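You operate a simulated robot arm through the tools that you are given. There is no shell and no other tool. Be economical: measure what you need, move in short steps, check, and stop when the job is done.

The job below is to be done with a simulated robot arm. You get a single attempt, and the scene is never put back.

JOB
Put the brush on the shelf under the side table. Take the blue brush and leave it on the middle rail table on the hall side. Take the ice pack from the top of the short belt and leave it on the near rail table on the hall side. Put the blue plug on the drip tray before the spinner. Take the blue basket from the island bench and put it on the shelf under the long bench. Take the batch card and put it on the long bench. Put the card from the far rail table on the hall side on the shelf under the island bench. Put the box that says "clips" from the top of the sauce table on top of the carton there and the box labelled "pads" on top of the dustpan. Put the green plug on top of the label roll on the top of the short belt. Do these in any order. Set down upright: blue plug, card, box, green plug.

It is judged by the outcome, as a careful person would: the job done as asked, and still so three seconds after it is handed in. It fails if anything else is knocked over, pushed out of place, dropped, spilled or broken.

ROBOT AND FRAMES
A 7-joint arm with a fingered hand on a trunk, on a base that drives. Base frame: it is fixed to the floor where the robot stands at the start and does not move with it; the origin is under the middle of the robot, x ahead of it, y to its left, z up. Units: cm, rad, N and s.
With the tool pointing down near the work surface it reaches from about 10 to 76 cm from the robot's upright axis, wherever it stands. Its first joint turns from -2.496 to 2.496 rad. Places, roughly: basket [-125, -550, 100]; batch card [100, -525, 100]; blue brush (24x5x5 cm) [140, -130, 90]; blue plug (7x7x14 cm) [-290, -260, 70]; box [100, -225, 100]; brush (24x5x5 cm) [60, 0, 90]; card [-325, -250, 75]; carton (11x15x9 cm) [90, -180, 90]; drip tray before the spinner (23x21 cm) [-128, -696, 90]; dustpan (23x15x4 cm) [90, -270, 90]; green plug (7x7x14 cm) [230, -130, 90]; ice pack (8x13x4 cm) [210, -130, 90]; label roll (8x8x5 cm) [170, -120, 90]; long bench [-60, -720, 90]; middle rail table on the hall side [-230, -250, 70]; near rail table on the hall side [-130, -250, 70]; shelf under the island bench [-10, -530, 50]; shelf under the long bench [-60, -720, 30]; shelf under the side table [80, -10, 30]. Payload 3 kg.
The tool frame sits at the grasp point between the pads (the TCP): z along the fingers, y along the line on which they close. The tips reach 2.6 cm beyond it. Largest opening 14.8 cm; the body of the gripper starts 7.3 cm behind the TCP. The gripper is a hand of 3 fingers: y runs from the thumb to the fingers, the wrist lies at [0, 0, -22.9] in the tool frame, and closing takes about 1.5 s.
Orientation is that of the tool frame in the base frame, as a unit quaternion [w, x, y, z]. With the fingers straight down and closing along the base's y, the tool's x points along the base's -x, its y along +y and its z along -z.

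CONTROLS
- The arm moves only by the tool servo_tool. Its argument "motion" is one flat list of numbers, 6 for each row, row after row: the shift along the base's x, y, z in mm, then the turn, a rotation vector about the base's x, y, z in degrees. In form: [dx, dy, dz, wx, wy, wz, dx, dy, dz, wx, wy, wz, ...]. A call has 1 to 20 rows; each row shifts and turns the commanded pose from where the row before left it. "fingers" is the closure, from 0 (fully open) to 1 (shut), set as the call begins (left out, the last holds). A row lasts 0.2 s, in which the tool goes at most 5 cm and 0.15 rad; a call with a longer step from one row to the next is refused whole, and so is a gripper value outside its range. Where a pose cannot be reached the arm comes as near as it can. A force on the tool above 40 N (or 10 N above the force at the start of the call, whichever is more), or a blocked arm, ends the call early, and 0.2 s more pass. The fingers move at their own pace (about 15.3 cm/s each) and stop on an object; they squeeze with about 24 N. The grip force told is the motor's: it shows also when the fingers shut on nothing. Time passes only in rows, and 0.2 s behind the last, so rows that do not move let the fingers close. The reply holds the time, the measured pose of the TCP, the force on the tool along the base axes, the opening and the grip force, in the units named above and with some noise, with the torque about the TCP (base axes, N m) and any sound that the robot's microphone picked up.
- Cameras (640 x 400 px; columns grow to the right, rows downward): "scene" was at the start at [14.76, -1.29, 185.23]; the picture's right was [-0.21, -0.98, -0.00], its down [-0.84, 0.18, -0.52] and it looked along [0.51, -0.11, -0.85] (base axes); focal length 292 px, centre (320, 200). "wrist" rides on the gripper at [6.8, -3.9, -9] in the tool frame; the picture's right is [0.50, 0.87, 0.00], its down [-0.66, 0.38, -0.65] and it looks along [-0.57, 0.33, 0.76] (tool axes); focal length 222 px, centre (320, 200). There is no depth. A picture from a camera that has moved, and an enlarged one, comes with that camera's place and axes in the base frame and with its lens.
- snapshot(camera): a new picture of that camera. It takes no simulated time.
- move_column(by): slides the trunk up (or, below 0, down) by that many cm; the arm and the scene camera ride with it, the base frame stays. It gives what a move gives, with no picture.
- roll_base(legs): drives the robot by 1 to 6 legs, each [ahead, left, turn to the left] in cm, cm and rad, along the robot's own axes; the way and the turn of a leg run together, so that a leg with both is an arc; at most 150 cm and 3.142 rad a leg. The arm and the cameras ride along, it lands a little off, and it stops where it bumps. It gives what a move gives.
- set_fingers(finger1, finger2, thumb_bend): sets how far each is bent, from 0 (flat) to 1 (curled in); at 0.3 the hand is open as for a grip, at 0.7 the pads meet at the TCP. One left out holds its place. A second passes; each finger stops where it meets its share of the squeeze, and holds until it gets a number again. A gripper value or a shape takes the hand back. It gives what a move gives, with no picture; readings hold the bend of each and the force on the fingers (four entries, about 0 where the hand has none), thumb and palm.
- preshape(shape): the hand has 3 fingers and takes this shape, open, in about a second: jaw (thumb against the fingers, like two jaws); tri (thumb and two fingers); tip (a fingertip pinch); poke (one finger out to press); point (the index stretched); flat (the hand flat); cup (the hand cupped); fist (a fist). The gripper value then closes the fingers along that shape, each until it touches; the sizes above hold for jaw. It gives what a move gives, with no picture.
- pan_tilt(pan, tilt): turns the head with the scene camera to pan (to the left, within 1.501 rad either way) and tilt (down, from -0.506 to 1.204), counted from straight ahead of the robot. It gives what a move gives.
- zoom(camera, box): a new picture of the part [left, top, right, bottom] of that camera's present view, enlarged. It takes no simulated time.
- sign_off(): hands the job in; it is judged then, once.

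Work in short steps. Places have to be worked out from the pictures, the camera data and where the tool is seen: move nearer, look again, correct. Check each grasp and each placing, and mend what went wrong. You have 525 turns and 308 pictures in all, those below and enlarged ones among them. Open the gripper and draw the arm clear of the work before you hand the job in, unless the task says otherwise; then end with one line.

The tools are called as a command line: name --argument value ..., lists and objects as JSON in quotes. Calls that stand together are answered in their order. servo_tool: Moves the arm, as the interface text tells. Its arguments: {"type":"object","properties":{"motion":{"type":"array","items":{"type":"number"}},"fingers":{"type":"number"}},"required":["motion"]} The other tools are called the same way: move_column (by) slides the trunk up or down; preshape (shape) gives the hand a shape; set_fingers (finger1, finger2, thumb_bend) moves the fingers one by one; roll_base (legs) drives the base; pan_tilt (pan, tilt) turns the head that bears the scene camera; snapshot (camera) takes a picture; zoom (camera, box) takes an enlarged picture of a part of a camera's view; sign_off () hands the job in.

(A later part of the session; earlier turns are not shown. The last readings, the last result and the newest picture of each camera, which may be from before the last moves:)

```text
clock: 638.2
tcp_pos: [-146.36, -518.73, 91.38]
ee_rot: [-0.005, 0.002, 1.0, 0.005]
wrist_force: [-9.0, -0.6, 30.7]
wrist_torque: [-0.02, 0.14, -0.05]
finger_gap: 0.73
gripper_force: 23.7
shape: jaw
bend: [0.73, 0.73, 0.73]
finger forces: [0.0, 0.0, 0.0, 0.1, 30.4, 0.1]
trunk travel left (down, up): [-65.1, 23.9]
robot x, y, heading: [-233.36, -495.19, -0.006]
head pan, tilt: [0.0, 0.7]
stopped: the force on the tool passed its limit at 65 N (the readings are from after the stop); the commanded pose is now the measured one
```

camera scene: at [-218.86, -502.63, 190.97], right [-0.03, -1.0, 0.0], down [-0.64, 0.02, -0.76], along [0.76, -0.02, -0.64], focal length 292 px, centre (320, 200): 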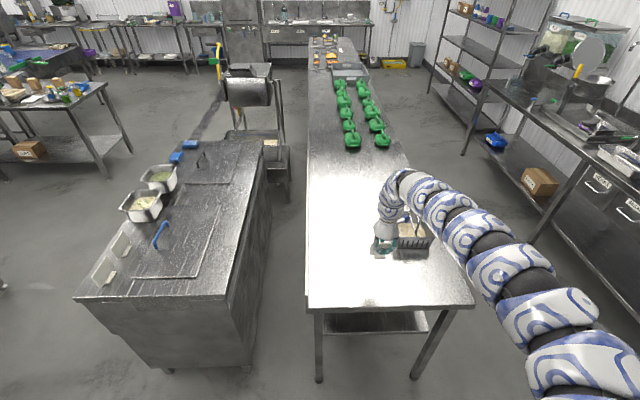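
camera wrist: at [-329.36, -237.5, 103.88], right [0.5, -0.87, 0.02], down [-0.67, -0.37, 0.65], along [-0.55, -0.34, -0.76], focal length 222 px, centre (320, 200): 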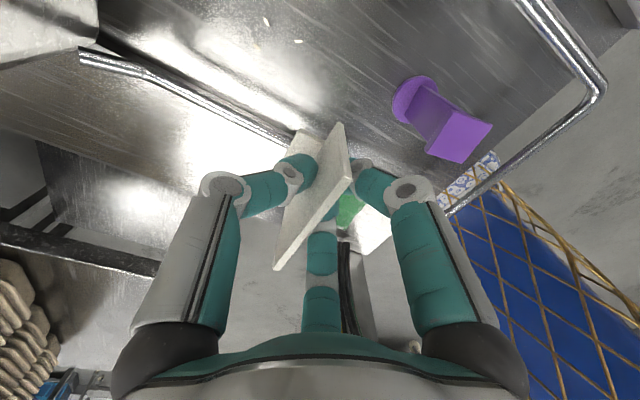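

Overpressed; I raise 1.0, open, then rise and look.

move_column --by 1.0

servo_tool --motion '[0, 0, 0, 0, 0, 0, 0, 0, 0, 0, 0, 0, 0, 0, 0, 0, 0, 0]' --fingers 0.68

move_column --by 16

snapshot --camera "wrist"

```text
clock: 638.7
tcp_pos: [-146.19, -518.73, 92.0]
ee_rot: [-0.008, 0.001, 1.0, 0.005]
wrist_force: [0.1, 0.5, -0.7]
wrist_torque: [0.01, 0.01, 0.01]
finger_gap: 0.59
gripper_force: 24.2
shape: jaw
bend: [0.72, 0.72, 0.72]
finger forces: [0.0, 0.0, 0.0, 0.1, 24.1, 0.1]
trunk travel left (down, up): [-66.1, 22.9]
robot x, y, heading: [-233.5, -495.01, -0.005]
head pan, tilt: [0.0, 0.7]
```

```text
clock: 639.5
tcp_pos: [-146.14, -518.88, 91.88]
ee_rot: [-0.008, 0.002, 1.0, 0.007]
wrist_force: [0.3, 0.5, -0.1]
wrist_torque: [0.01, 0.0, 0.03]
finger_gap: 4.71
gripper_force: 0.0
shape: jaw
bend: [0.77, 0.77, 0.7]
finger forces: [0.0, 0.0, 0.0, 0.0, 0.1, 0.0]
trunk travel left (down, up): [-66.1, 22.9]
robot x, y, heading: [-233.4, -495.16, -0.007]
head pan, tilt: [0.0, 0.7]
```

```text
clock: 641.4
tcp_pos: [-146.15, -518.9, 107.89]
ee_rot: [-0.008, 0.002, 1.0, 0.006]
wrist_force: [0.2, 0.1, -0.1]
wrist_torque: [0.0, 0.03, 0.03]
finger_gap: 4.68
gripper_force: 0.1
shape: jaw
bend: [0.77, 0.77, 0.7]
finger forces: [0.0, 0.0, 0.0, 0.1, 0.0, 0.0]
trunk travel left (down, up): [-82.1, 6.9]
robot x, y, heading: [-233.3, -495.45, -0.006]
head pan, tilt: [0.0, 0.7]
```

```text
84 pictures are left
camera wrist: at [-152.76, -522.81, 116.93], right [-0.5, 0.87, 0.02], down [0.67, 0.37, 0.65], along [0.56, 0.33, -0.76], focal length 222 px, centre (320, 200)
```

wrist: 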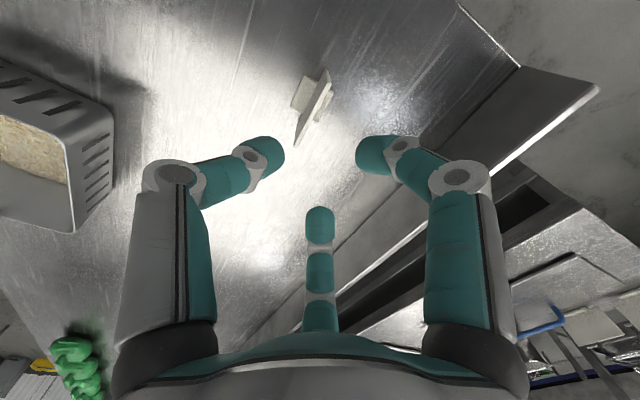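

The card stands, plane fore-aft, at ≈(-145.5,-519.6). I back off 25 and pitch the tool ~31° forward (jaws closing sideways).

roll_base --legs '[[-25, 0, 0]]'

servo_tool --motion '[-10, 25, 0, 0, -4, 0, -10, 25, 0, 0, -4, 0, -10, 25, 0, 0, -4, 0, -10, 25, 0, 0, -4, 0, -10, 25, 0, 0, -4, 0, -10, 25, 0, 0, -4, 0, -10, 25, 0, 0, -4, 0, -10, 25, 0, 0, -4, 0]'

snapshot --camera "scene"

```text
clock: 643.2
tcp_pos: [-170.84, -518.55, 108.06]
ee_rot: [-0.008, 0.001, 1.0, 0.006]
wrist_force: [-0.7, -0.7, 0.3]
wrist_torque: [0.02, -0.01, 0.02]
finger_gap: 4.71
gripper_force: 0.1
shape: jaw
bend: [0.77, 0.77, 0.7]
finger forces: [0.1, 0.0, 0.0, 0.0, 0.0, 0.1]
trunk travel left (down, up): [-82.1, 6.9]
robot x, y, heading: [-258.24, -494.84, -0.002]
head pan, tilt: [0.0, 0.7]
```

```text
clock: 645.0
tcp_pos: [-171.13, -496.16, 105.52]
ee_rot: [0.266, -0.001, 0.964, 0.006]
wrist_force: [0.9, -0.4, 0.7]
wrist_torque: [0.01, 0.02, -0.01]
finger_gap: 4.73
gripper_force: 0.0
shape: jaw
bend: [0.77, 0.77, 0.7]
finger forces: [0.0, 0.1, 0.0, 0.0, 0.0, 0.1]
out of reach, approached as far as the arm can: row 4, 5, 6, 7, 8
trunk travel left (down, up): [-82.1, 6.9]
robot x, y, heading: [-258.19, -495.14, -0.004]
head pan, tilt: [0.0, 0.7]
```

```text
83 pictures are left
camera scene: at [-241.42, -495.0, 189.85], right [0.0, -1.0, 0.0], down [-0.64, 0.0, -0.76], along [0.76, 0.0, -0.64], focal length 292 px, centre (320, 200)
```

scene: 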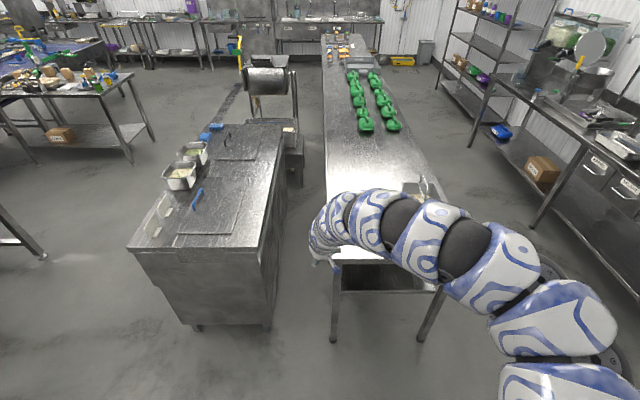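

Pitch ≈31°. I move the base to bring the hand above the card and check.

roll_base --legs '[[25, -23.6, 0.004]]'

snapshot --camera "wrist"

zoom --camera "scene" --box '[240, 180, 440, 305]'

```text
clock: 647.2
tcp_pos: [-146.17, -518.27, 105.58]
ee_rot: [0.265, -0.01, 0.964, 0.008]
wrist_force: [0.5, -0.2, 0.2]
wrist_torque: [0.04, 0.0, 0.0]
finger_gap: 4.73
gripper_force: 0.0
shape: jaw
bend: [0.77, 0.77, 0.7]
finger forces: [0.0, 0.0, 0.1, 0.1, 0.0, 0.1]
trunk travel left (down, up): [-82.1, 6.9]
robot x, y, heading: [-233.2, -519.07, 0.016]
head pan, tilt: [0.0, 0.7]
```

```text
82 pictures are left
camera wrist: at [-156.35, -522.45, 109.71], right [-0.45, 0.86, -0.25], down [0.22, 0.37, 0.9], along [0.87, 0.35, -0.36], focal length 222 px, centre (320, 200)
```

wrist: 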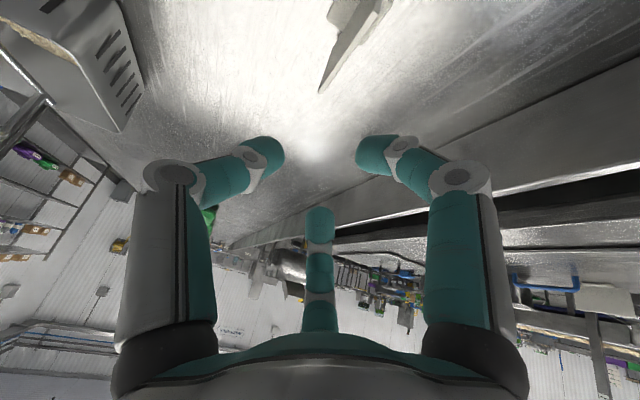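

```text
3.20 times, centred on (340, 242) of scene
camera zoom: at [-216.41, -518.44, 189.84], right [0.02, -1.0, 0.0], down [-0.64, -0.01, -0.76], along [0.76, 0.01, -0.64], focal length 934 px, centre (256, 64)
```

zoom: 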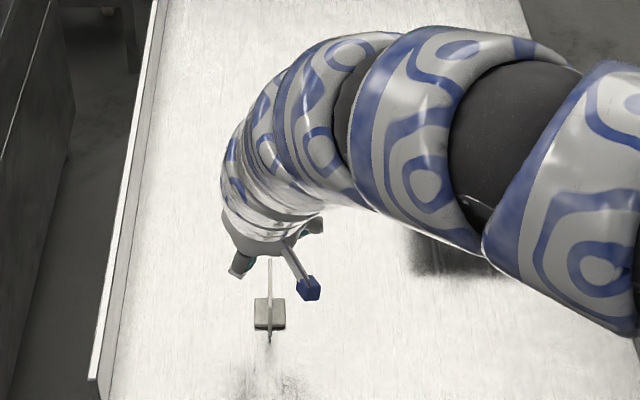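

Aligned (card y≈-518.9 within the jaws). I lower 13.5 and close.

move_column --by -13.6

servo_tool --motion '[0, 0, 0, 0, 0, 0, 0, 0, 0, 0, 0, 0, 0, 0, 0, 0, 0, 0, 0, 0, 0, 0, 0, 0, 0, 0, 0, 0, 0, 0]' --fingers 1

move_column --by 4

snapshot --camera "wrist"

zoom --camera "scene" --box '[240, 180, 440, 305]'

```text
clock: 648.8
tcp_pos: [-146.07, -518.18, 92.0]
ee_rot: [0.265, -0.009, 0.964, 0.008]
wrist_force: [-0.1, -0.4, -0.1]
wrist_torque: [0.0, -0.02, 0.0]
finger_gap: 4.71
gripper_force: 0.1
shape: jaw
bend: [0.77, 0.77, 0.7]
finger forces: [0.1, 0.1, 0.1, 0.1, 0.0, 0.1]
trunk travel left (down, up): [-68.5, 20.5]
robot x, y, heading: [-233.62, -518.62, 0.017]
head pan, tilt: [0.0, 0.7]
```

```text
clock: 650.0
tcp_pos: [-146.21, -518.25, 92.04]
ee_rot: [0.266, -0.01, 0.964, 0.008]
wrist_force: [-1.1, 0.2, 0.3]
wrist_torque: [0.0, -0.01, -0.01]
finger_gap: 0.76
gripper_force: 24.1
shape: jaw
bend: [0.76, 0.7, 0.72]
finger forces: [14.4, 5.4, 0.0, 0.0, 19.8, 0.0]
trunk travel left (down, up): [-68.5, 20.5]
robot x, y, heading: [-233.14, -518.66, 0.017]
head pan, tilt: [0.0, 0.7]
```

```text
clock: 650.9
tcp_pos: [-146.15, -518.28, 95.95]
ee_rot: [0.266, -0.01, 0.964, 0.008]
wrist_force: [0.2, -0.2, -1.3]
wrist_torque: [-0.01, -0.04, 0.01]
finger_gap: 0.75
gripper_force: 24.0
shape: jaw
bend: [0.76, 0.7, 0.72]
finger forces: [14.3, 5.4, 0.0, 0.0, 19.8, 0.1]
trunk travel left (down, up): [-72.5, 16.5]
robot x, y, heading: [-233.07, -518.65, 0.013]
head pan, tilt: [0.0, 0.7]
```

```text
80 pictures are left
camera wrist: at [-156.39, -522.41, 100.15], right [-0.45, 0.86, -0.25], down [0.22, 0.37, 0.9], along [0.87, 0.35, -0.36], focal length 222 px, centre (320, 200)
```

wrist: 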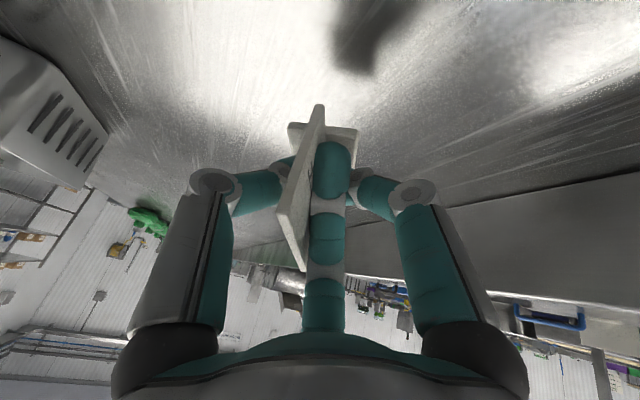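

```text
3.20 times, centred on (340, 242) of scene
camera zoom: at [-216.49, -518.36, 180.25], right [0.02, -1.0, 0.0], down [-0.64, -0.01, -0.76], along [0.76, 0.01, -0.64], focal length 934 px, centre (256, 64)
```

zoom: 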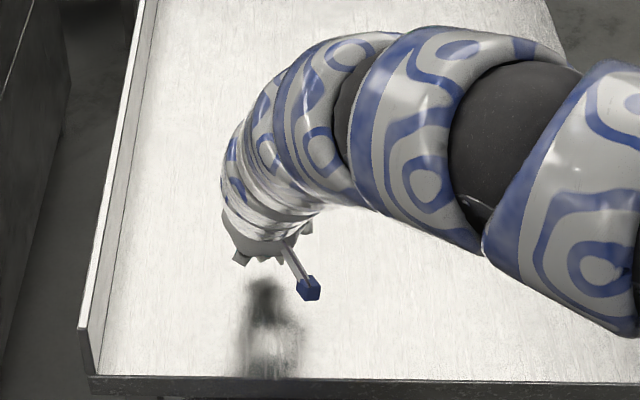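

Card held upright with the pitched hand. I back out 35 cm and lower to view the shelf.

roll_base --legs '[[-37, 0, -0.013]]'

move_column --by -34

snapshot --camera "scene"

```text
clock: 653.2
tcp_pos: [-182.9, -520.35, 95.99]
ee_rot: [0.267, 0.001, 0.964, 0.005]
wrist_force: [-0.1, 1.0, 0.2]
wrist_torque: [0.0, -0.01, 0.02]
finger_gap: 0.76
gripper_force: 24.1
shape: jaw
bend: [0.76, 0.7, 0.72]
finger forces: [14.4, 5.4, 0.1, 0.0, 19.8, 0.0]
trunk travel left (down, up): [-72.5, 16.5]
robot x, y, heading: [-269.56, -519.02, -0.007]
head pan, tilt: [0.0, 0.7]
```

```text
clock: 656.5
tcp_pos: [-182.88, -520.27, 61.98]
ee_rot: [0.266, 0.002, 0.964, 0.004]
wrist_force: [-0.9, -0.7, -0.5]
wrist_torque: [-0.01, 0.03, 0.03]
finger_gap: 0.74
gripper_force: 24.0
shape: jaw
bend: [0.76, 0.7, 0.72]
finger forces: [14.3, 5.5, 0.0, 0.1, 19.8, 0.0]
trunk travel left (down, up): [-38.5, 50.5]
robot x, y, heading: [-269.93, -518.71, -0.003]
head pan, tilt: [0.0, 0.7]
```

```text
78 pictures are left
camera scene: at [-253.11, -518.89, 146.25], right [-0.01, -1.0, 0.0], down [-0.64, 0.0, -0.76], along [0.76, 0.0, -0.64], focal length 292 px, centre (320, 200)
```

scene: 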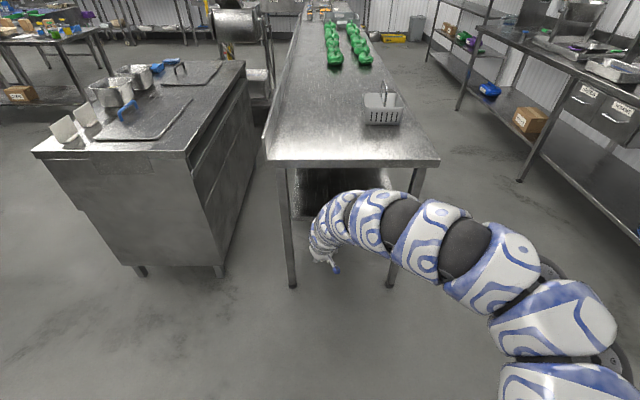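

The wrist would just hit the bench edge at 31°. I try ~12° more pitch here (the card's foot will settle flat on release).

servo_tool --motion '[10, 0, 0, 0, -4, 0, 10, 0, 0, 0, -4, 0, 10, 0, 0, 0, -4, 0]'

snapshot --camera "scene"

```text
clock: 657.3
tcp_pos: [-180.43, -519.06, 62.95]
ee_rot: [0.325, 0.002, 0.946, -0.002]
wrist_force: [-0.3, -0.6, 0.7]
wrist_torque: [-0.01, 0.01, 0.01]
finger_gap: 0.73
gripper_force: 24.1
shape: jaw
bend: [0.76, 0.7, 0.72]
finger forces: [14.2, 5.5, 0.1, 0.0, 19.9, 0.1]
out of reach, approached as far as the arm can: row 1, 2, 3
trunk travel left (down, up): [-38.5, 50.5]
robot x, y, heading: [-269.57, -518.68, -0.008]
head pan, tilt: [0.0, 0.7]
```

```text
77 pictures are left
camera scene: at [-253.11, -518.88, 146.25], right [-0.01, -1.0, 0.0], down [-0.64, 0.0, -0.76], along [0.76, -0.01, -0.64], focal length 292 px, centre (320, 200)
```

scene: 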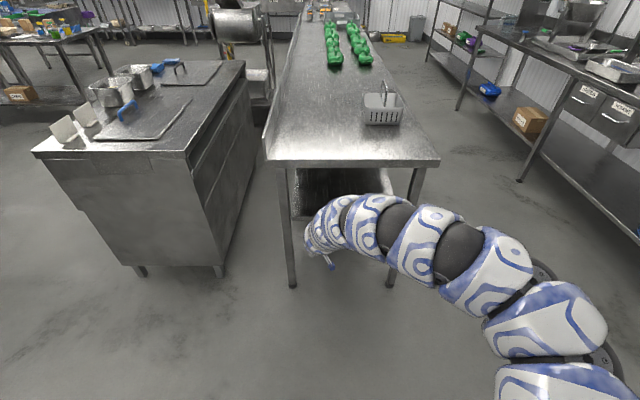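

It accepts ~38°. I continue another ~10°.

servo_tool --motion '[15, 0, 5, 0, -4, 0, 15, 0, 5, 0, -4, 0, 15, 0, 5, 0, -4, 0]'

servo_tool --motion '[15, 0, 5, 0, -4, 0, 15, 0, 5, 0, -4, 0]'

snapshot --camera "wrist"

snapshot --camera "scene"

```text
clock: 658.1
tcp_pos: [-175.83, -518.78, 64.57]
ee_rot: [0.436, 0.0, 0.9, 0.002]
wrist_force: [-0.5, -0.2, -0.7]
wrist_torque: [0.0, -0.01, -0.03]
finger_gap: 0.76
gripper_force: 23.9
shape: jaw
bend: [0.76, 0.7, 0.72]
finger forces: [14.4, 5.5, 0.0, 0.1, 19.8, 0.1]
trunk travel left (down, up): [-38.5, 50.5]
robot x, y, heading: [-269.39, -519.22, -0.007]
head pan, tilt: [0.0, 0.7]
```

```text
clock: 658.7
tcp_pos: [-172.68, -518.72, 65.49]
ee_rot: [0.498, 0.001, 0.867, 0.002]
wrist_force: [0.7, 0.8, -0.6]
wrist_torque: [0.0, 0.03, 0.01]
finger_gap: 0.71
gripper_force: 24.1
shape: jaw
bend: [0.77, 0.7, 0.72]
finger forces: [14.4, 5.5, 0.0, 0.0, 19.7, 0.1]
trunk travel left (down, up): [-38.5, 50.5]
robot x, y, heading: [-269.98, -518.92, -0.003]
head pan, tilt: [0.0, 0.7]
```

```text
76 pictures are left
camera wrist: at [-183.87, -522.59, 64.14], right [-0.25, 0.87, -0.43], down [-0.23, 0.38, 0.9], along [0.94, 0.33, 0.11], focal length 222 px, centre (320, 200)
```

wrist: 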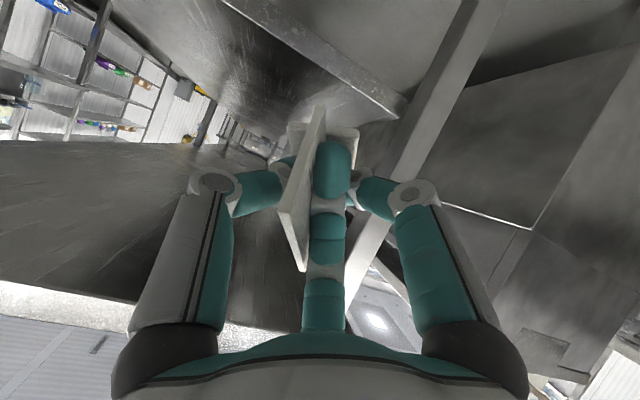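

```text
75 pictures are left
camera scene: at [-253.1, -518.87, 146.24], right [-0.01, -1.0, 0.0], down [-0.64, 0.0, -0.76], along [0.76, 0.0, -0.64], focal length 292 px, centre (320, 200)
```

scene: 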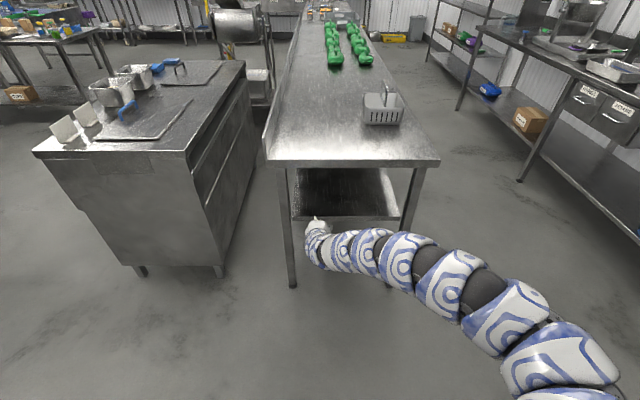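

The arm has passed into the low posture: pitch 60° now works. For a clean upright placement I'll regrip the card at this pitch: set it back on the bench top first (returning to 31°).

servo_tool --motion '[-15, 0, -5, 0, 4, 0, -15, 0, -5, 0, 4, 0, -15, 0, -5, 0, 4, 0, -15, 0, -5, 0, 4, 0, -15, 0, -5, 0, 4, 0, -10, 0, 0, 0, 4.4, 0, -10, 0, 0, 0, 4.4, 0]'

move_column --by 36

roll_base --legs '[[37, 0, 0]]'

zoom --camera "scene" --box '[240, 180, 440, 305]'

```text
clock: 660.3
tcp_pos: [-182.05, -519.08, 62.95]
ee_rot: [0.266, 0.0, 0.964, -0.001]
wrist_force: [-0.7, 0.0, -0.3]
wrist_torque: [-0.04, -0.02, -0.02]
finger_gap: 0.74
gripper_force: 23.9
shape: jaw
bend: [0.77, 0.7, 0.72]
finger forces: [14.2, 5.5, 0.1, 0.1, 19.7, 0.0]
trunk travel left (down, up): [-38.5, 50.5]
robot x, y, heading: [-269.18, -519.1, -0.006]
head pan, tilt: [0.0, 0.7]
```

```text
clock: 663.8
tcp_pos: [-182.09, -518.98, 98.92]
ee_rot: [0.266, 0.002, 0.964, 0.0]
wrist_force: [-0.5, -0.3, -0.2]
wrist_torque: [0.0, 0.01, 0.02]
finger_gap: 0.73
gripper_force: 23.8
shape: jaw
bend: [0.77, 0.7, 0.72]
finger forces: [14.1, 5.6, 0.0, 0.0, 19.7, 0.0]
trunk travel left (down, up): [-74.5, 14.5]
robot x, y, heading: [-269.64, -519.02, -0.007]
head pan, tilt: [0.0, 0.7]
```

```text
clock: 666.2
tcp_pos: [-145.46, -518.61, 98.72]
ee_rot: [0.266, -0.001, 0.964, 0.001]
wrist_force: [-0.2, -0.3, -0.3]
wrist_torque: [-0.03, 0.01, -0.03]
finger_gap: 0.7
gripper_force: 24.1
shape: jaw
bend: [0.77, 0.7, 0.72]
finger forces: [14.2, 5.6, 0.0, 0.1, 19.7, 0.0]
trunk travel left (down, up): [-74.5, 14.5]
robot x, y, heading: [-233.5, -519.06, -0.0]
head pan, tilt: [0.0, 0.7]
```

```text
3.20 times, centred on (340, 242) of scene
camera zoom: at [-216.45, -518.97, 182.24], right [0.0, -1.0, 0.0], down [-0.64, 0.0, -0.76], along [0.76, 0.0, -0.64], focal length 934 px, centre (256, 64)
```

zoom: 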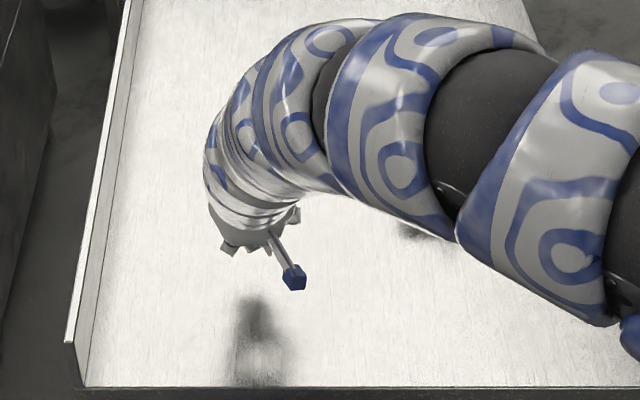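

I lower to just at the bench (TCP≈92.2) and release.

move_column --by -6.3

move_column --by -0.4

```text
clock: 667.2
tcp_pos: [-145.54, -518.64, 92.62]
ee_rot: [0.265, -0.001, 0.964, 0.002]
wrist_force: [-0.7, -0.4, -0.3]
wrist_torque: [-0.02, -0.01, 0.01]
finger_gap: 0.7
gripper_force: 24.0
shape: jaw
bend: [0.77, 0.7, 0.72]
finger forces: [14.3, 5.6, 0.1, 0.0, 19.7, 0.0]
trunk travel left (down, up): [-68.2, 20.8]
robot x, y, heading: [-233.33, -519.03, -0.005]
head pan, tilt: [0.0, 0.7]
```

```text
clock: 667.7
tcp_pos: [-145.52, -518.71, 92.12]
ee_rot: [0.266, -0.001, 0.964, 0.001]
wrist_force: [0.6, 0.1, 0.8]
wrist_torque: [-0.01, 0.0, -0.02]
finger_gap: 0.73
gripper_force: 23.9
shape: jaw
bend: [0.77, 0.7, 0.72]
finger forces: [14.2, 5.7, 0.0, 0.0, 19.6, 0.0]
trunk travel left (down, up): [-67.8, 21.2]
robot x, y, heading: [-232.84, -518.77, -0.001]
head pan, tilt: [0.0, 0.7]
```

servo_tool --motion '[0, 0, 0, 0, 0, 0, 0, 0, 0, 0, 0, 0, 0, 0, 0, 0, 0, 0]' --fingers 0.68

move_column --by 14

roll_base --legs '[[-37, 0, 0]]'

servo_tool --motion '[10, 0, 0, 0, -4.4, 0, 10, 0, 0, 0, -4.4, 0, 15, 0, 5, 0, -4, 0, 15, 0, 5, 0, -4, 0, 15, 0, 5, 0, -4, 0, 15, 0, 5, 0, -4, 0, 15, 0, 5, 0, -4, 0]'

snapshot --camera "scene"

```text
clock: 668.5
tcp_pos: [-145.64, -518.69, 92.08]
ee_rot: [0.266, 0.0, 0.964, 0.0]
wrist_force: [1.4, -0.9, 3.2]
wrist_torque: [0.02, 0.03, -0.02]
finger_gap: 4.63
gripper_force: 0.1
shape: jaw
bend: [0.78, 0.77, 0.7]
finger forces: [2.6, 0.0, 0.0, 0.1, 0.0, 0.0]
trunk travel left (down, up): [-67.8, 21.2]
robot x, y, heading: [-233.38, -519.0, -0.001]
head pan, tilt: [0.0, 0.7]
```

```text
clock: 670.2
tcp_pos: [-145.55, -518.82, 106.18]
ee_rot: [0.266, -0.001, 0.964, 0.001]
wrist_force: [0.0, -0.4, 0.2]
wrist_torque: [0.03, 0.01, 0.01]
finger_gap: 4.68
gripper_force: 0.0
shape: jaw
bend: [0.77, 0.77, 0.7]
finger forces: [0.0, 0.1, 0.1, 0.0, 0.0, 0.0]
trunk travel left (down, up): [-81.8, 7.2]
robot x, y, heading: [-233.06, -519.13, -0.004]
head pan, tilt: [0.0, 0.7]
```

```text
clock: 672.6
tcp_pos: [-182.8, -518.74, 106.31]
ee_rot: [0.267, -0.001, 0.964, 0.001]
wrist_force: [0.9, -0.6, 0.2]
wrist_torque: [0.01, 0.0, -0.02]
finger_gap: 4.69
gripper_force: 0.1
shape: jaw
bend: [0.77, 0.77, 0.7]
finger forces: [0.0, 0.0, 0.0, 0.1, 0.0, 0.0]
trunk travel left (down, up): [-81.8, 7.2]
robot x, y, heading: [-270.36, -519.0, -0.0]
head pan, tilt: [0.0, 0.7]
```

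```text
clock: 674.2
tcp_pos: [-173.32, -518.28, 108.55]
ee_rot: [0.498, -0.002, 0.867, 0.001]
wrist_force: [-0.3, -0.4, -0.5]
wrist_torque: [0.0, 0.03, 0.0]
finger_gap: 4.72
gripper_force: 0.0
shape: jaw
bend: [0.77, 0.77, 0.7]
finger forces: [0.1, 0.0, 0.0, 0.0, 0.1, 0.0]
trunk travel left (down, up): [-81.8, 7.2]
robot x, y, heading: [-270.38, -519.16, -0.003]
head pan, tilt: [0.0, 0.7]
```

```text
73 pictures are left
camera scene: at [-253.72, -518.9, 189.55], right [0.0, -1.0, 0.0], down [-0.64, 0.0, -0.76], along [0.76, 0.0, -0.64], focal length 292 px, centre (320, 200)
```

scene: 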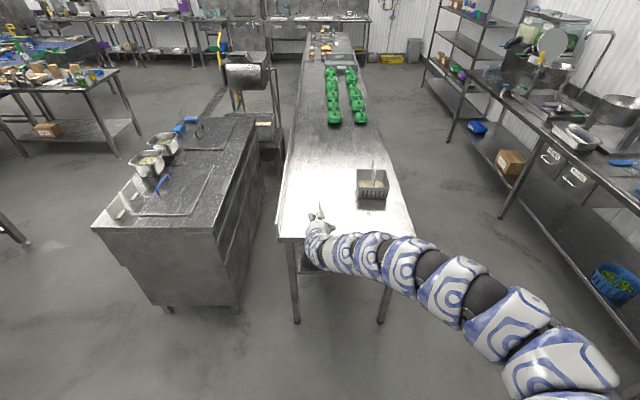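

zoom --camera "scene" --box '[270, 160, 390, 235]'

```text
5.33 times, centred on (330, 198) of scene
camera zoom: at [-253.72, -518.9, 189.55], right [0.0, -1.0, 0.0], down [-0.64, 0.0, -0.76], along [0.76, 0.0, -0.64], focal length 1557 px, centre (267, 213)
```

zoom: 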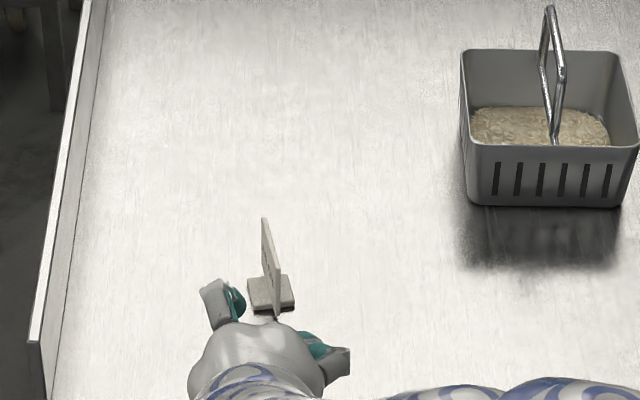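

Card at ≈(-144.3,-519.2). I lower the trunk 16.4 in front of the bench end and slide the open hand around the card.

move_column --by -16.3

roll_base --legs '[[20, -0.4, 0]]'

snapshot --camera "wrist"

```text
clock: 676.0
tcp_pos: [-173.16, -518.48, 92.22]
ee_rot: [0.497, -0.002, 0.868, 0.002]
wrist_force: [-0.5, 0.2, -0.3]
wrist_torque: [0.01, -0.02, 0.01]
finger_gap: 4.72
gripper_force: 0.1
shape: jaw
bend: [0.77, 0.77, 0.7]
finger forces: [0.0, 0.0, 0.0, 0.0, 0.0, 0.0]
trunk travel left (down, up): [-65.5, 23.5]
robot x, y, heading: [-270.15, -519.17, 0.003]
head pan, tilt: [0.0, 0.7]
```

```text
clock: 677.6
tcp_pos: [-153.11, -518.91, 92.41]
ee_rot: [0.497, -0.001, 0.868, 0.001]
wrist_force: [1.5, -0.3, 1.0]
wrist_torque: [0.06, -0.02, 0.0]
finger_gap: 4.67
gripper_force: 0.1
shape: jaw
bend: [0.77, 0.77, 0.7]
finger forces: [1.9, 0.1, 0.0, 0.1, 0.1, 0.0]
trunk travel left (down, up): [-65.5, 23.5]
robot x, y, heading: [-250.41, -519.54, -0.001]
head pan, tilt: [0.0, 0.7]
```

```text
71 pictures are left
camera wrist: at [-164.18, -522.81, 90.94], right [-0.26, 0.87, -0.43], down [-0.23, 0.38, 0.9], along [0.94, 0.33, 0.11], focal length 222 px, centre (320, 200)
```

wrist: 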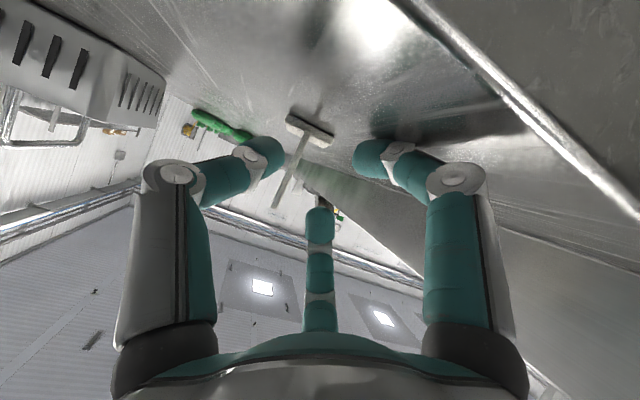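

Finger 1 grazes the bench; I raise 0.9 and go 8.5 ahead, then close.

move_column --by 0.9

roll_base --legs '[[8.3, 0, 0]]'

snapshot --camera "wrist"

```text
clock: 678.2
tcp_pos: [-153.03, -518.88, 93.14]
ee_rot: [0.497, -0.001, 0.868, 0.001]
wrist_force: [-0.4, -0.6, -0.8]
wrist_torque: [0.03, 0.0, 0.01]
finger_gap: 4.74
gripper_force: 0.0
shape: jaw
bend: [0.77, 0.77, 0.7]
finger forces: [0.0, 0.0, 0.0, 0.1, 0.0, 0.1]
trunk travel left (down, up): [-66.4, 22.6]
robot x, y, heading: [-250.29, -519.69, -0.001]
head pan, tilt: [0.0, 0.7]
```

```text
clock: 679.3
tcp_pos: [-144.5, -518.92, 93.12]
ee_rot: [0.497, 0.0, 0.868, 0.001]
wrist_force: [0.3, 0.1, -0.1]
wrist_torque: [0.0, 0.0, 0.03]
finger_gap: 4.72
gripper_force: 0.0
shape: jaw
bend: [0.77, 0.77, 0.7]
finger forces: [0.1, 0.0, 0.1, 0.0, 0.0, 0.0]
trunk travel left (down, up): [-66.4, 22.6]
robot x, y, heading: [-241.85, -519.38, -0.004]
head pan, tilt: [0.0, 0.7]
```

```text
70 pictures are left
camera wrist: at [-155.57, -522.9, 91.75], right [-0.26, 0.87, -0.43], down [-0.23, 0.38, 0.9], along [0.94, 0.33, 0.11], focal length 222 px, centre (320, 200)
```

wrist: 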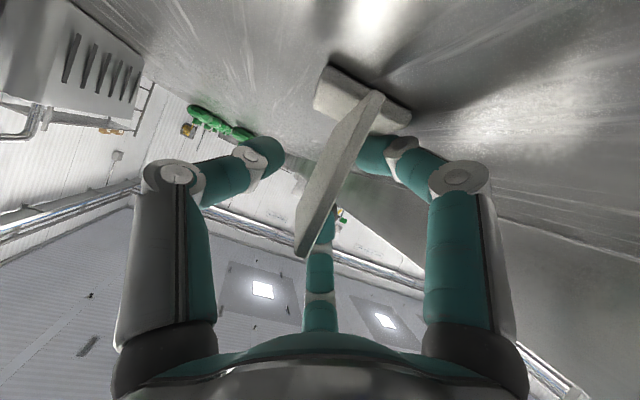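

The card sits between the jaws. I close and lift slightly.

servo_tool --motion '[0, 0, 0, 0, 0, 0, 0, 0, 0, 0, 0, 0, 0, 0, 0, 0, 0, 0, 0, 0, 0, 0, 0, 0, 0, 0, 0, 0, 0, 0]' --fingers 1

move_column --by 5

snapshot --camera "wrist"

```text
clock: 680.5
tcp_pos: [-144.54, -519.03, 93.15]
ee_rot: [0.497, -0.001, 0.868, 0.002]
wrist_force: [-0.3, 0.4, 0.1]
wrist_torque: [0.0, 0.01, 0.0]
finger_gap: 0.49
gripper_force: 23.7
shape: jaw
bend: [0.7, 0.72, 0.7]
finger forces: [0.0, 0.1, 0.0, 0.0, 22.0, 0.0]
trunk travel left (down, up): [-66.4, 22.6]
robot x, y, heading: [-241.7, -519.38, -0.002]
head pan, tilt: [0.0, 0.7]
```

```text
clock: 681.4
tcp_pos: [-144.55, -518.96, 98.28]
ee_rot: [0.497, -0.002, 0.868, 0.001]
wrist_force: [0.7, -0.2, -0.3]
wrist_torque: [0.07, 0.01, -0.03]
finger_gap: 0.47
gripper_force: 24.2
shape: jaw
bend: [0.7, 0.72, 0.7]
finger forces: [0.0, 0.1, 0.0, 0.1, 22.0, 0.0]
trunk travel left (down, up): [-71.4, 17.6]
robot x, y, heading: [-241.88, -519.13, -0.002]
head pan, tilt: [0.0, 0.7]
```

```text
69 pictures are left
camera wrist: at [-155.65, -522.9, 96.83], right [-0.25, 0.87, -0.43], down [-0.23, 0.38, 0.9], along [0.94, 0.33, 0.11], focal length 222 px, centre (320, 200)
```

wrist: 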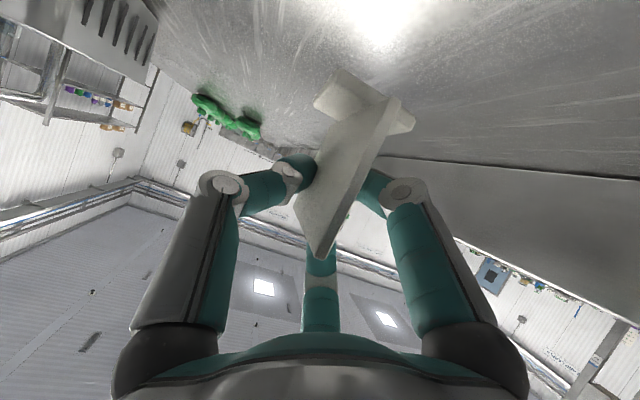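

Held. I back out, lower to z≈64, shift right 7 and view the shelf entry.

roll_base --legs '[[-36, 0, 0], [0, -8, 0]]'

move_column --by -34

zoom --camera "scene" --box '[230, 130, 470, 280]'

snapshot --camera "wrist"

```text
clock: 684.4
tcp_pos: [-180.05, -525.77, 98.13]
ee_rot: [0.496, -0.007, 0.868, 0.005]
wrist_force: [0.7, -0.4, -0.5]
wrist_torque: [0.01, 0.0, 0.0]
finger_gap: 0.46
gripper_force: 23.6
shape: jaw
bend: [0.7, 0.72, 0.7]
finger forces: [0.0, 0.0, 0.1, 0.1, 21.9, 0.0]
trunk travel left (down, up): [-71.4, 17.6]
robot x, y, heading: [-277.11, -527.34, 0.013]
head pan, tilt: [0.0, 0.7]
```

```text
clock: 687.7
tcp_pos: [-180.14, -525.62, 64.21]
ee_rot: [0.496, -0.007, 0.868, 0.004]
wrist_force: [0.4, -0.5, 0.8]
wrist_torque: [0.02, 0.0, 0.0]
finger_gap: 0.45
gripper_force: 23.7
shape: jaw
bend: [0.7, 0.72, 0.7]
finger forces: [0.0, 0.1, 0.1, 0.0, 21.9, 0.0]
trunk travel left (down, up): [-37.4, 51.6]
robot x, y, heading: [-277.23, -527.34, 0.013]
head pan, tilt: [0.0, 0.7]
```

```text
2.67 times, centred on (350, 205) of scene
camera zoom: at [-260.68, -527.26, 145.15], right [0.01, -1.0, 0.0], down [-0.64, -0.01, -0.76], along [0.76, 0.01, -0.64], focal length 778 px, centre (240, 187)
```

zoom: 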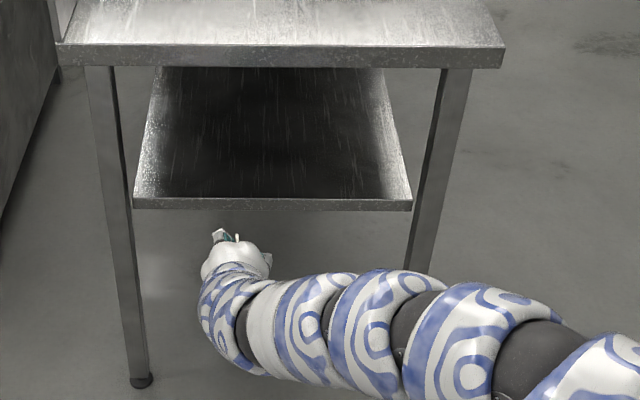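

```text
67 pictures are left
camera wrist: at [-191.19, -529.75, 62.85], right [-0.27, 0.86, -0.43], down [-0.24, 0.37, 0.9], along [0.93, 0.34, 0.11], focal length 222 px, centre (320, 200)
```

wrist: 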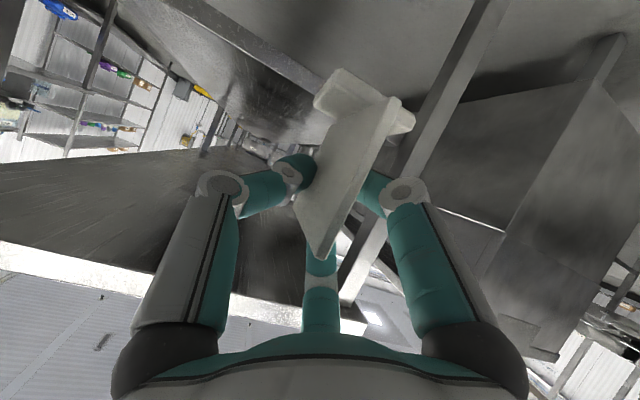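

The shelf is empty. I go ahead 33 at this height, then look.

roll_base --legs '[[33.5, 0, -0.013]]'

snapshot --camera "wrist"

zoom --camera "scene" --box '[230, 150, 470, 300]'

```text
clock: 689.9
tcp_pos: [-146.01, -526.08, 64.13]
ee_rot: [0.497, -0.005, 0.868, 0.003]
wrist_force: [0.4, 0.2, -0.2]
wrist_torque: [0.02, 0.02, 0.03]
finger_gap: 0.43
gripper_force: 24.0
shape: jaw
bend: [0.7, 0.72, 0.7]
finger forces: [0.1, 0.0, 0.0, 0.1, 22.0, 0.0]
trunk travel left (down, up): [-37.4, 51.6]
robot x, y, heading: [-243.13, -527.07, 0.008]
head pan, tilt: [0.0, 0.7]
```

```text
66 pictures are left
camera wrist: at [-157.08, -530.13, 62.85], right [-0.26, 0.86, -0.43], down [-0.24, 0.38, 0.9], along [0.94, 0.34, 0.11], focal length 222 px, centre (320, 200)
```

wrist: 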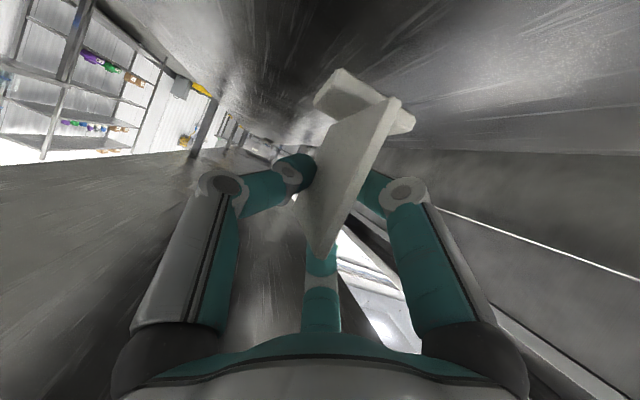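

```text
2.67 times, centred on (350, 225) of scene
camera zoom: at [-226.56, -527.1, 145.15], right [0.0, -1.0, 0.0], down [-0.64, 0.0, -0.76], along [0.76, 0.0, -0.64], focal length 778 px, centre (240, 133)
```

zoom: 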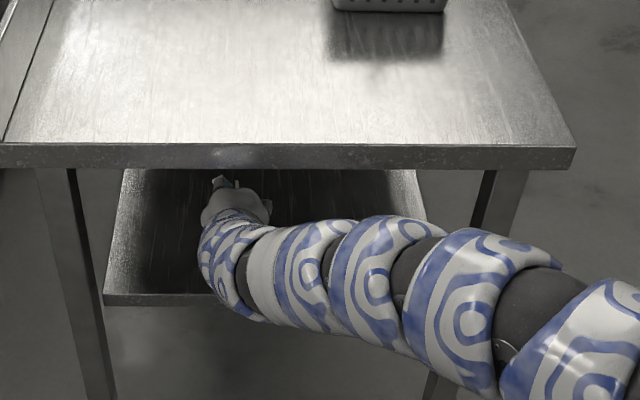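

Shelf front edge ≈ x -152.7, z≈50.4. I go 2.5 further and lower in careful steps.

roll_base --legs '[[2.5, 0, 0]]'

move_column --by -6.8

move_column --by -0.5

```text
clock: 690.7
tcp_pos: [-143.57, -526.08, 64.22]
ee_rot: [0.498, -0.004, 0.867, 0.003]
wrist_force: [-0.9, 0.2, -0.7]
wrist_torque: [-0.02, 0.04, 0.0]
finger_gap: 0.44
gripper_force: 23.8
shape: jaw
bend: [0.7, 0.72, 0.7]
finger forces: [0.0, 0.0, 0.1, 0.0, 22.0, 0.1]
trunk travel left (down, up): [-37.4, 51.6]
robot x, y, heading: [-240.64, -527.16, 0.006]
head pan, tilt: [0.0, 0.7]
```

```text
clock: 691.8
tcp_pos: [-143.61, -526.06, 57.61]
ee_rot: [0.498, -0.004, 0.867, 0.003]
wrist_force: [0.2, -0.7, -0.4]
wrist_torque: [-0.02, -0.01, 0.0]
finger_gap: 0.43
gripper_force: 24.0
shape: jaw
bend: [0.7, 0.72, 0.7]
finger forces: [0.0, 0.0, 0.0, 0.0, 22.1, 0.1]
trunk travel left (down, up): [-30.6, 58.4]
robot x, y, heading: [-240.77, -527.51, 0.002]
head pan, tilt: [0.0, 0.7]
```

```text
clock: 692.4
tcp_pos: [-143.4, -526.07, 57.11]
ee_rot: [0.498, -0.004, 0.867, 0.002]
wrist_force: [0.1, 0.2, 8.8]
wrist_torque: [-0.04, -0.11, 0.01]
finger_gap: 0.44
gripper_force: 23.9
shape: jaw
bend: [0.7, 0.72, 0.7]
finger forces: [0.0, 0.1, 0.1, 0.0, 23.0, 0.0]
trunk travel left (down, up): [-30.1, 58.9]
robot x, y, heading: [-240.7, -527.42, 0.0]
head pan, tilt: [0.0, 0.7]
```

Contact at TCP 57.1. I open, and back the hand straight out.

servo_tool --motion '[0, 0, 0, 0, 0, 0, 0, 0, 0, 0, 0, 0, 0, 0, 0, 0, 0, 0]' --fingers 0.62

snapshot --camera "wrist"

```text
clock: 693.1
tcp_pos: [-143.55, -526.05, 56.9]
ee_rot: [0.497, -0.005, 0.868, 0.003]
wrist_force: [0.4, 0.3, 1.2]
wrist_torque: [0.0, -0.03, -0.01]
finger_gap: 5.56
gripper_force: 0.0
shape: jaw
bend: [0.77, 0.77, 0.7]
finger forces: [0.7, 0.1, 0.0, 0.0, 0.1, 0.0]
trunk travel left (down, up): [-30.1, 58.9]
robot x, y, heading: [-240.74, -527.2, 0.006]
head pan, tilt: [0.0, 0.7]
```

```text
64 pictures are left
camera wrist: at [-154.61, -530.08, 55.55], right [-0.26, 0.86, -0.43], down [-0.24, 0.38, 0.9], along [0.94, 0.34, 0.11], focal length 222 px, centre (320, 200)
```

wrist: 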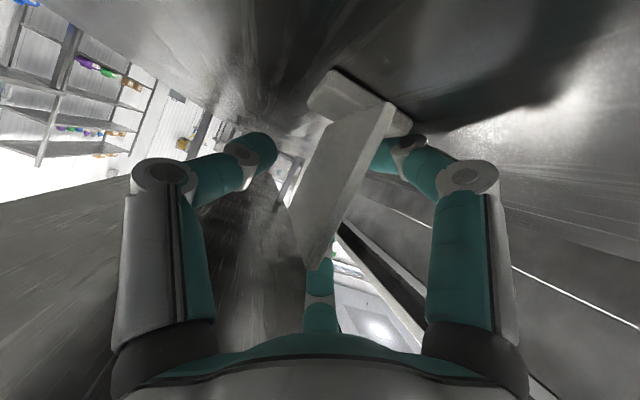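

Standing. I shift 0.8 cm to give finger 1 clearance, raise 0.6, then back out.

move_column --by 0.6

roll_base --legs '[[0, 0.9, 0], [-30, 0, 0]]'

zoom --camera "scene" --box '[230, 130, 470, 280]'

```text
clock: 693.7
tcp_pos: [-143.49, -526.04, 57.54]
ee_rot: [0.497, -0.005, 0.868, 0.003]
wrist_force: [-1.3, -0.3, 0.5]
wrist_torque: [0.0, -0.02, -0.01]
finger_gap: 5.6
gripper_force: 0.1
shape: jaw
bend: [0.77, 0.77, 0.7]
finger forces: [0.0, 0.0, 0.0, 0.0, 0.0, 0.0]
trunk travel left (down, up): [-30.7, 58.3]
robot x, y, heading: [-240.69, -527.04, 0.002]
head pan, tilt: [0.0, 0.7]
```

```text
clock: 696.1
tcp_pos: [-174.25, -525.32, 57.54]
ee_rot: [0.497, -0.004, 0.868, 0.002]
wrist_force: [0.0, -0.4, -0.5]
wrist_torque: [0.01, 0.0, 0.0]
finger_gap: 5.6
gripper_force: 0.0
shape: jaw
bend: [0.77, 0.77, 0.7]
finger forces: [0.0, 0.0, 0.0, 0.0, 0.0, 0.0]
trunk travel left (down, up): [-30.7, 58.3]
robot x, y, heading: [-271.25, -526.7, 0.003]
head pan, tilt: [0.0, 0.7]
```

```text
2.67 times, centred on (350, 205) of scene
camera zoom: at [-254.91, -526.34, 138.45], right [0.01, -1.0, 0.0], down [-0.64, 0.0, -0.76], along [0.76, 0.0, -0.64], focal length 778 px, centre (240, 187)
```

zoom: 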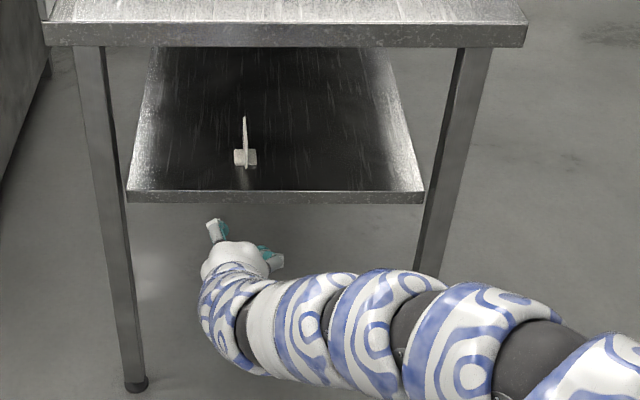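

Card stands upright on the shelf. Now the boxes. I raise the trunk, restore tool-down, stretched ahead.

move_column --by 40

move_column --by 12

servo_tool --motion '[-15, 0, -5, 0, 4, 0, -15, 0, -5, 0, 4, 0, -15, 0, -5, 0, 4, 0, -15, 0, -5, 0, 4, 0, -15, 0, -5, 0, 4, 0, -10, 0, 0, 0, 5, 0, -5, 0, 0, 0, 5, 0, 0, -10, 0, 0, 5, 0, 0, -20, 0, 0, 5, 0, 0, -20, 0, 0, 5, 0, 0, -20, 5, 0, 5, 0, 0, -20, 5, 0, 5, 0, 5, -20, 5, 0, 4.5, 0, 5, -20, 10, 0, 0, 0, 5, -20, 10, 0, 0, 0]'

servo_tool --motion '[10, -20, 10, 0, 0, 0, 10, -20, 10, 0, 0, 0, 10, -20, 10, 0, 0, 0, 10, -10, 10, 0, 0, 0]'

```text
clock: 700.0
tcp_pos: [-174.4, -525.36, 97.5]
ee_rot: [0.497, -0.004, 0.868, 0.002]
wrist_force: [-0.6, -0.6, -0.8]
wrist_torque: [-0.03, 0.0, 0.01]
finger_gap: 5.57
gripper_force: 0.0
shape: jaw
bend: [0.77, 0.77, 0.7]
finger forces: [0.1, 0.1, 0.1, 0.0, 0.1, 0.0]
trunk travel left (down, up): [-70.7, 18.3]
robot x, y, heading: [-271.56, -526.6, 0.005]
head pan, tilt: [0.0, 0.7]
```

```text
clock: 701.5
tcp_pos: [-174.36, -525.28, 109.54]
ee_rot: [0.497, -0.005, 0.868, 0.003]
wrist_force: [0.1, -0.5, -0.1]
wrist_torque: [0.03, -0.02, 0.0]
finger_gap: 5.58
gripper_force: 0.1
shape: jaw
bend: [0.77, 0.77, 0.7]
finger forces: [0.0, 0.1, 0.0, 0.0, 0.0, 0.0]
trunk travel left (down, up): [-82.7, 6.3]
robot x, y, heading: [-271.33, -526.42, 0.006]
head pan, tilt: [0.0, 0.7]
```

```text
clock: 704.6
tcp_pos: [-181.89, -540.44, 110.65]
ee_rot: [0.002, -0.003, 1.0, 0.005]
wrist_force: [-1.0, -0.7, 0.3]
wrist_torque: [0.01, -0.03, -0.01]
finger_gap: 5.59
gripper_force: 0.1
shape: jaw
bend: [0.77, 0.77, 0.7]
finger forces: [0.0, 0.0, 0.0, 0.1, 0.0, 0.0]
trunk travel left (down, up): [-82.7, 6.3]
robot x, y, heading: [-271.8, -526.53, 0.008]
head pan, tilt: [0.0, 0.7]
```

```text
clock: 705.6
tcp_pos: [-177.73, -547.47, 114.58]
ee_rot: [0.001, -0.002, 1.0, 0.004]
wrist_force: [0.3, 0.1, 0.0]
wrist_torque: [0.01, -0.01, -0.01]
finger_gap: 5.59
gripper_force: 0.0
shape: jaw
bend: [0.77, 0.77, 0.7]
finger forces: [0.0, 0.0, 0.1, 0.0, 0.0, 0.0]
trunk travel left (down, up): [-82.7, 6.3]
robot x, y, heading: [-271.56, -526.43, 0.006]
head pan, tilt: [0.0, 0.7]
```

I drive: left to y≈-350, then along +x to x≈225.

roll_base --legs '[[0, 150, 0], [0, 27, 0], [150, 0, 0], [150, 0, 0], [150, 0, 0], [45, 0, 0]]'

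roll_base --legs '[[0, 0, 1.57], [0, 0, 1.57]]'

snapshot --camera "scene"

```text
clock: 738.1
tcp_pos: [311.68, -315.52, 114.55]
ee_rot: [0.001, -0.058, 0.998, 0.005]
wrist_force: [-0.1, 0.3, -0.2]
wrist_torque: [-0.04, 0.04, -0.01]
finger_gap: 5.63
gripper_force: 0.2
shape: jaw
bend: [0.77, 0.77, 0.7]
finger forces: [0.0, 0.1, 0.0, 0.1, 0.1, 0.0]
trunk travel left (down, up): [-82.7, 6.3]
robot x, y, heading: [216.25, -305.56, 0.119]
head pan, tilt: [0.0, 0.7]
```

```text
clock: 746.1
tcp_pos: [120.96, -293.46, 114.61]
ee_rot: [0.004, 0.999, 0.049, 0.0]
wrist_force: [0.1, 0.4, 0.9]
wrist_torque: [0.0, 0.01, -0.01]
finger_gap: 5.61
gripper_force: 0.0
shape: jaw
bend: [0.77, 0.77, 0.7]
finger forces: [0.1, 0.0, 0.0, 0.1, 0.0, 0.1]
trunk travel left (down, up): [-82.7, 6.3]
robot x, y, heading: [216.35, -305.33, -3.041]
head pan, tilt: [0.0, 0.7]
```

```text
62 pictures are left
camera scene: at [199.82, -306.94, 190.45], right [-0.1, 1.0, 0.0], down [0.64, 0.06, -0.76], along [-0.76, -0.08, -0.64], focal length 292 px, centre (320, 200)
```

scene: 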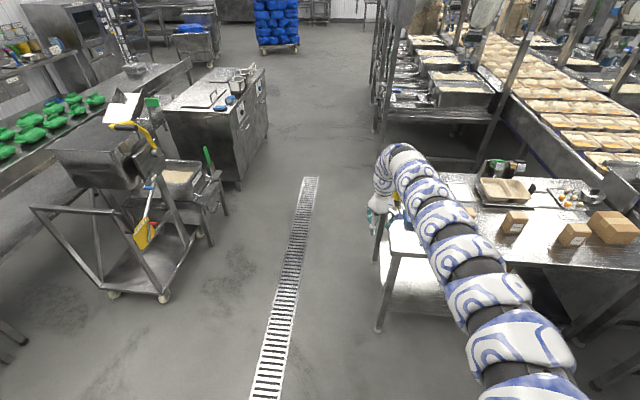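

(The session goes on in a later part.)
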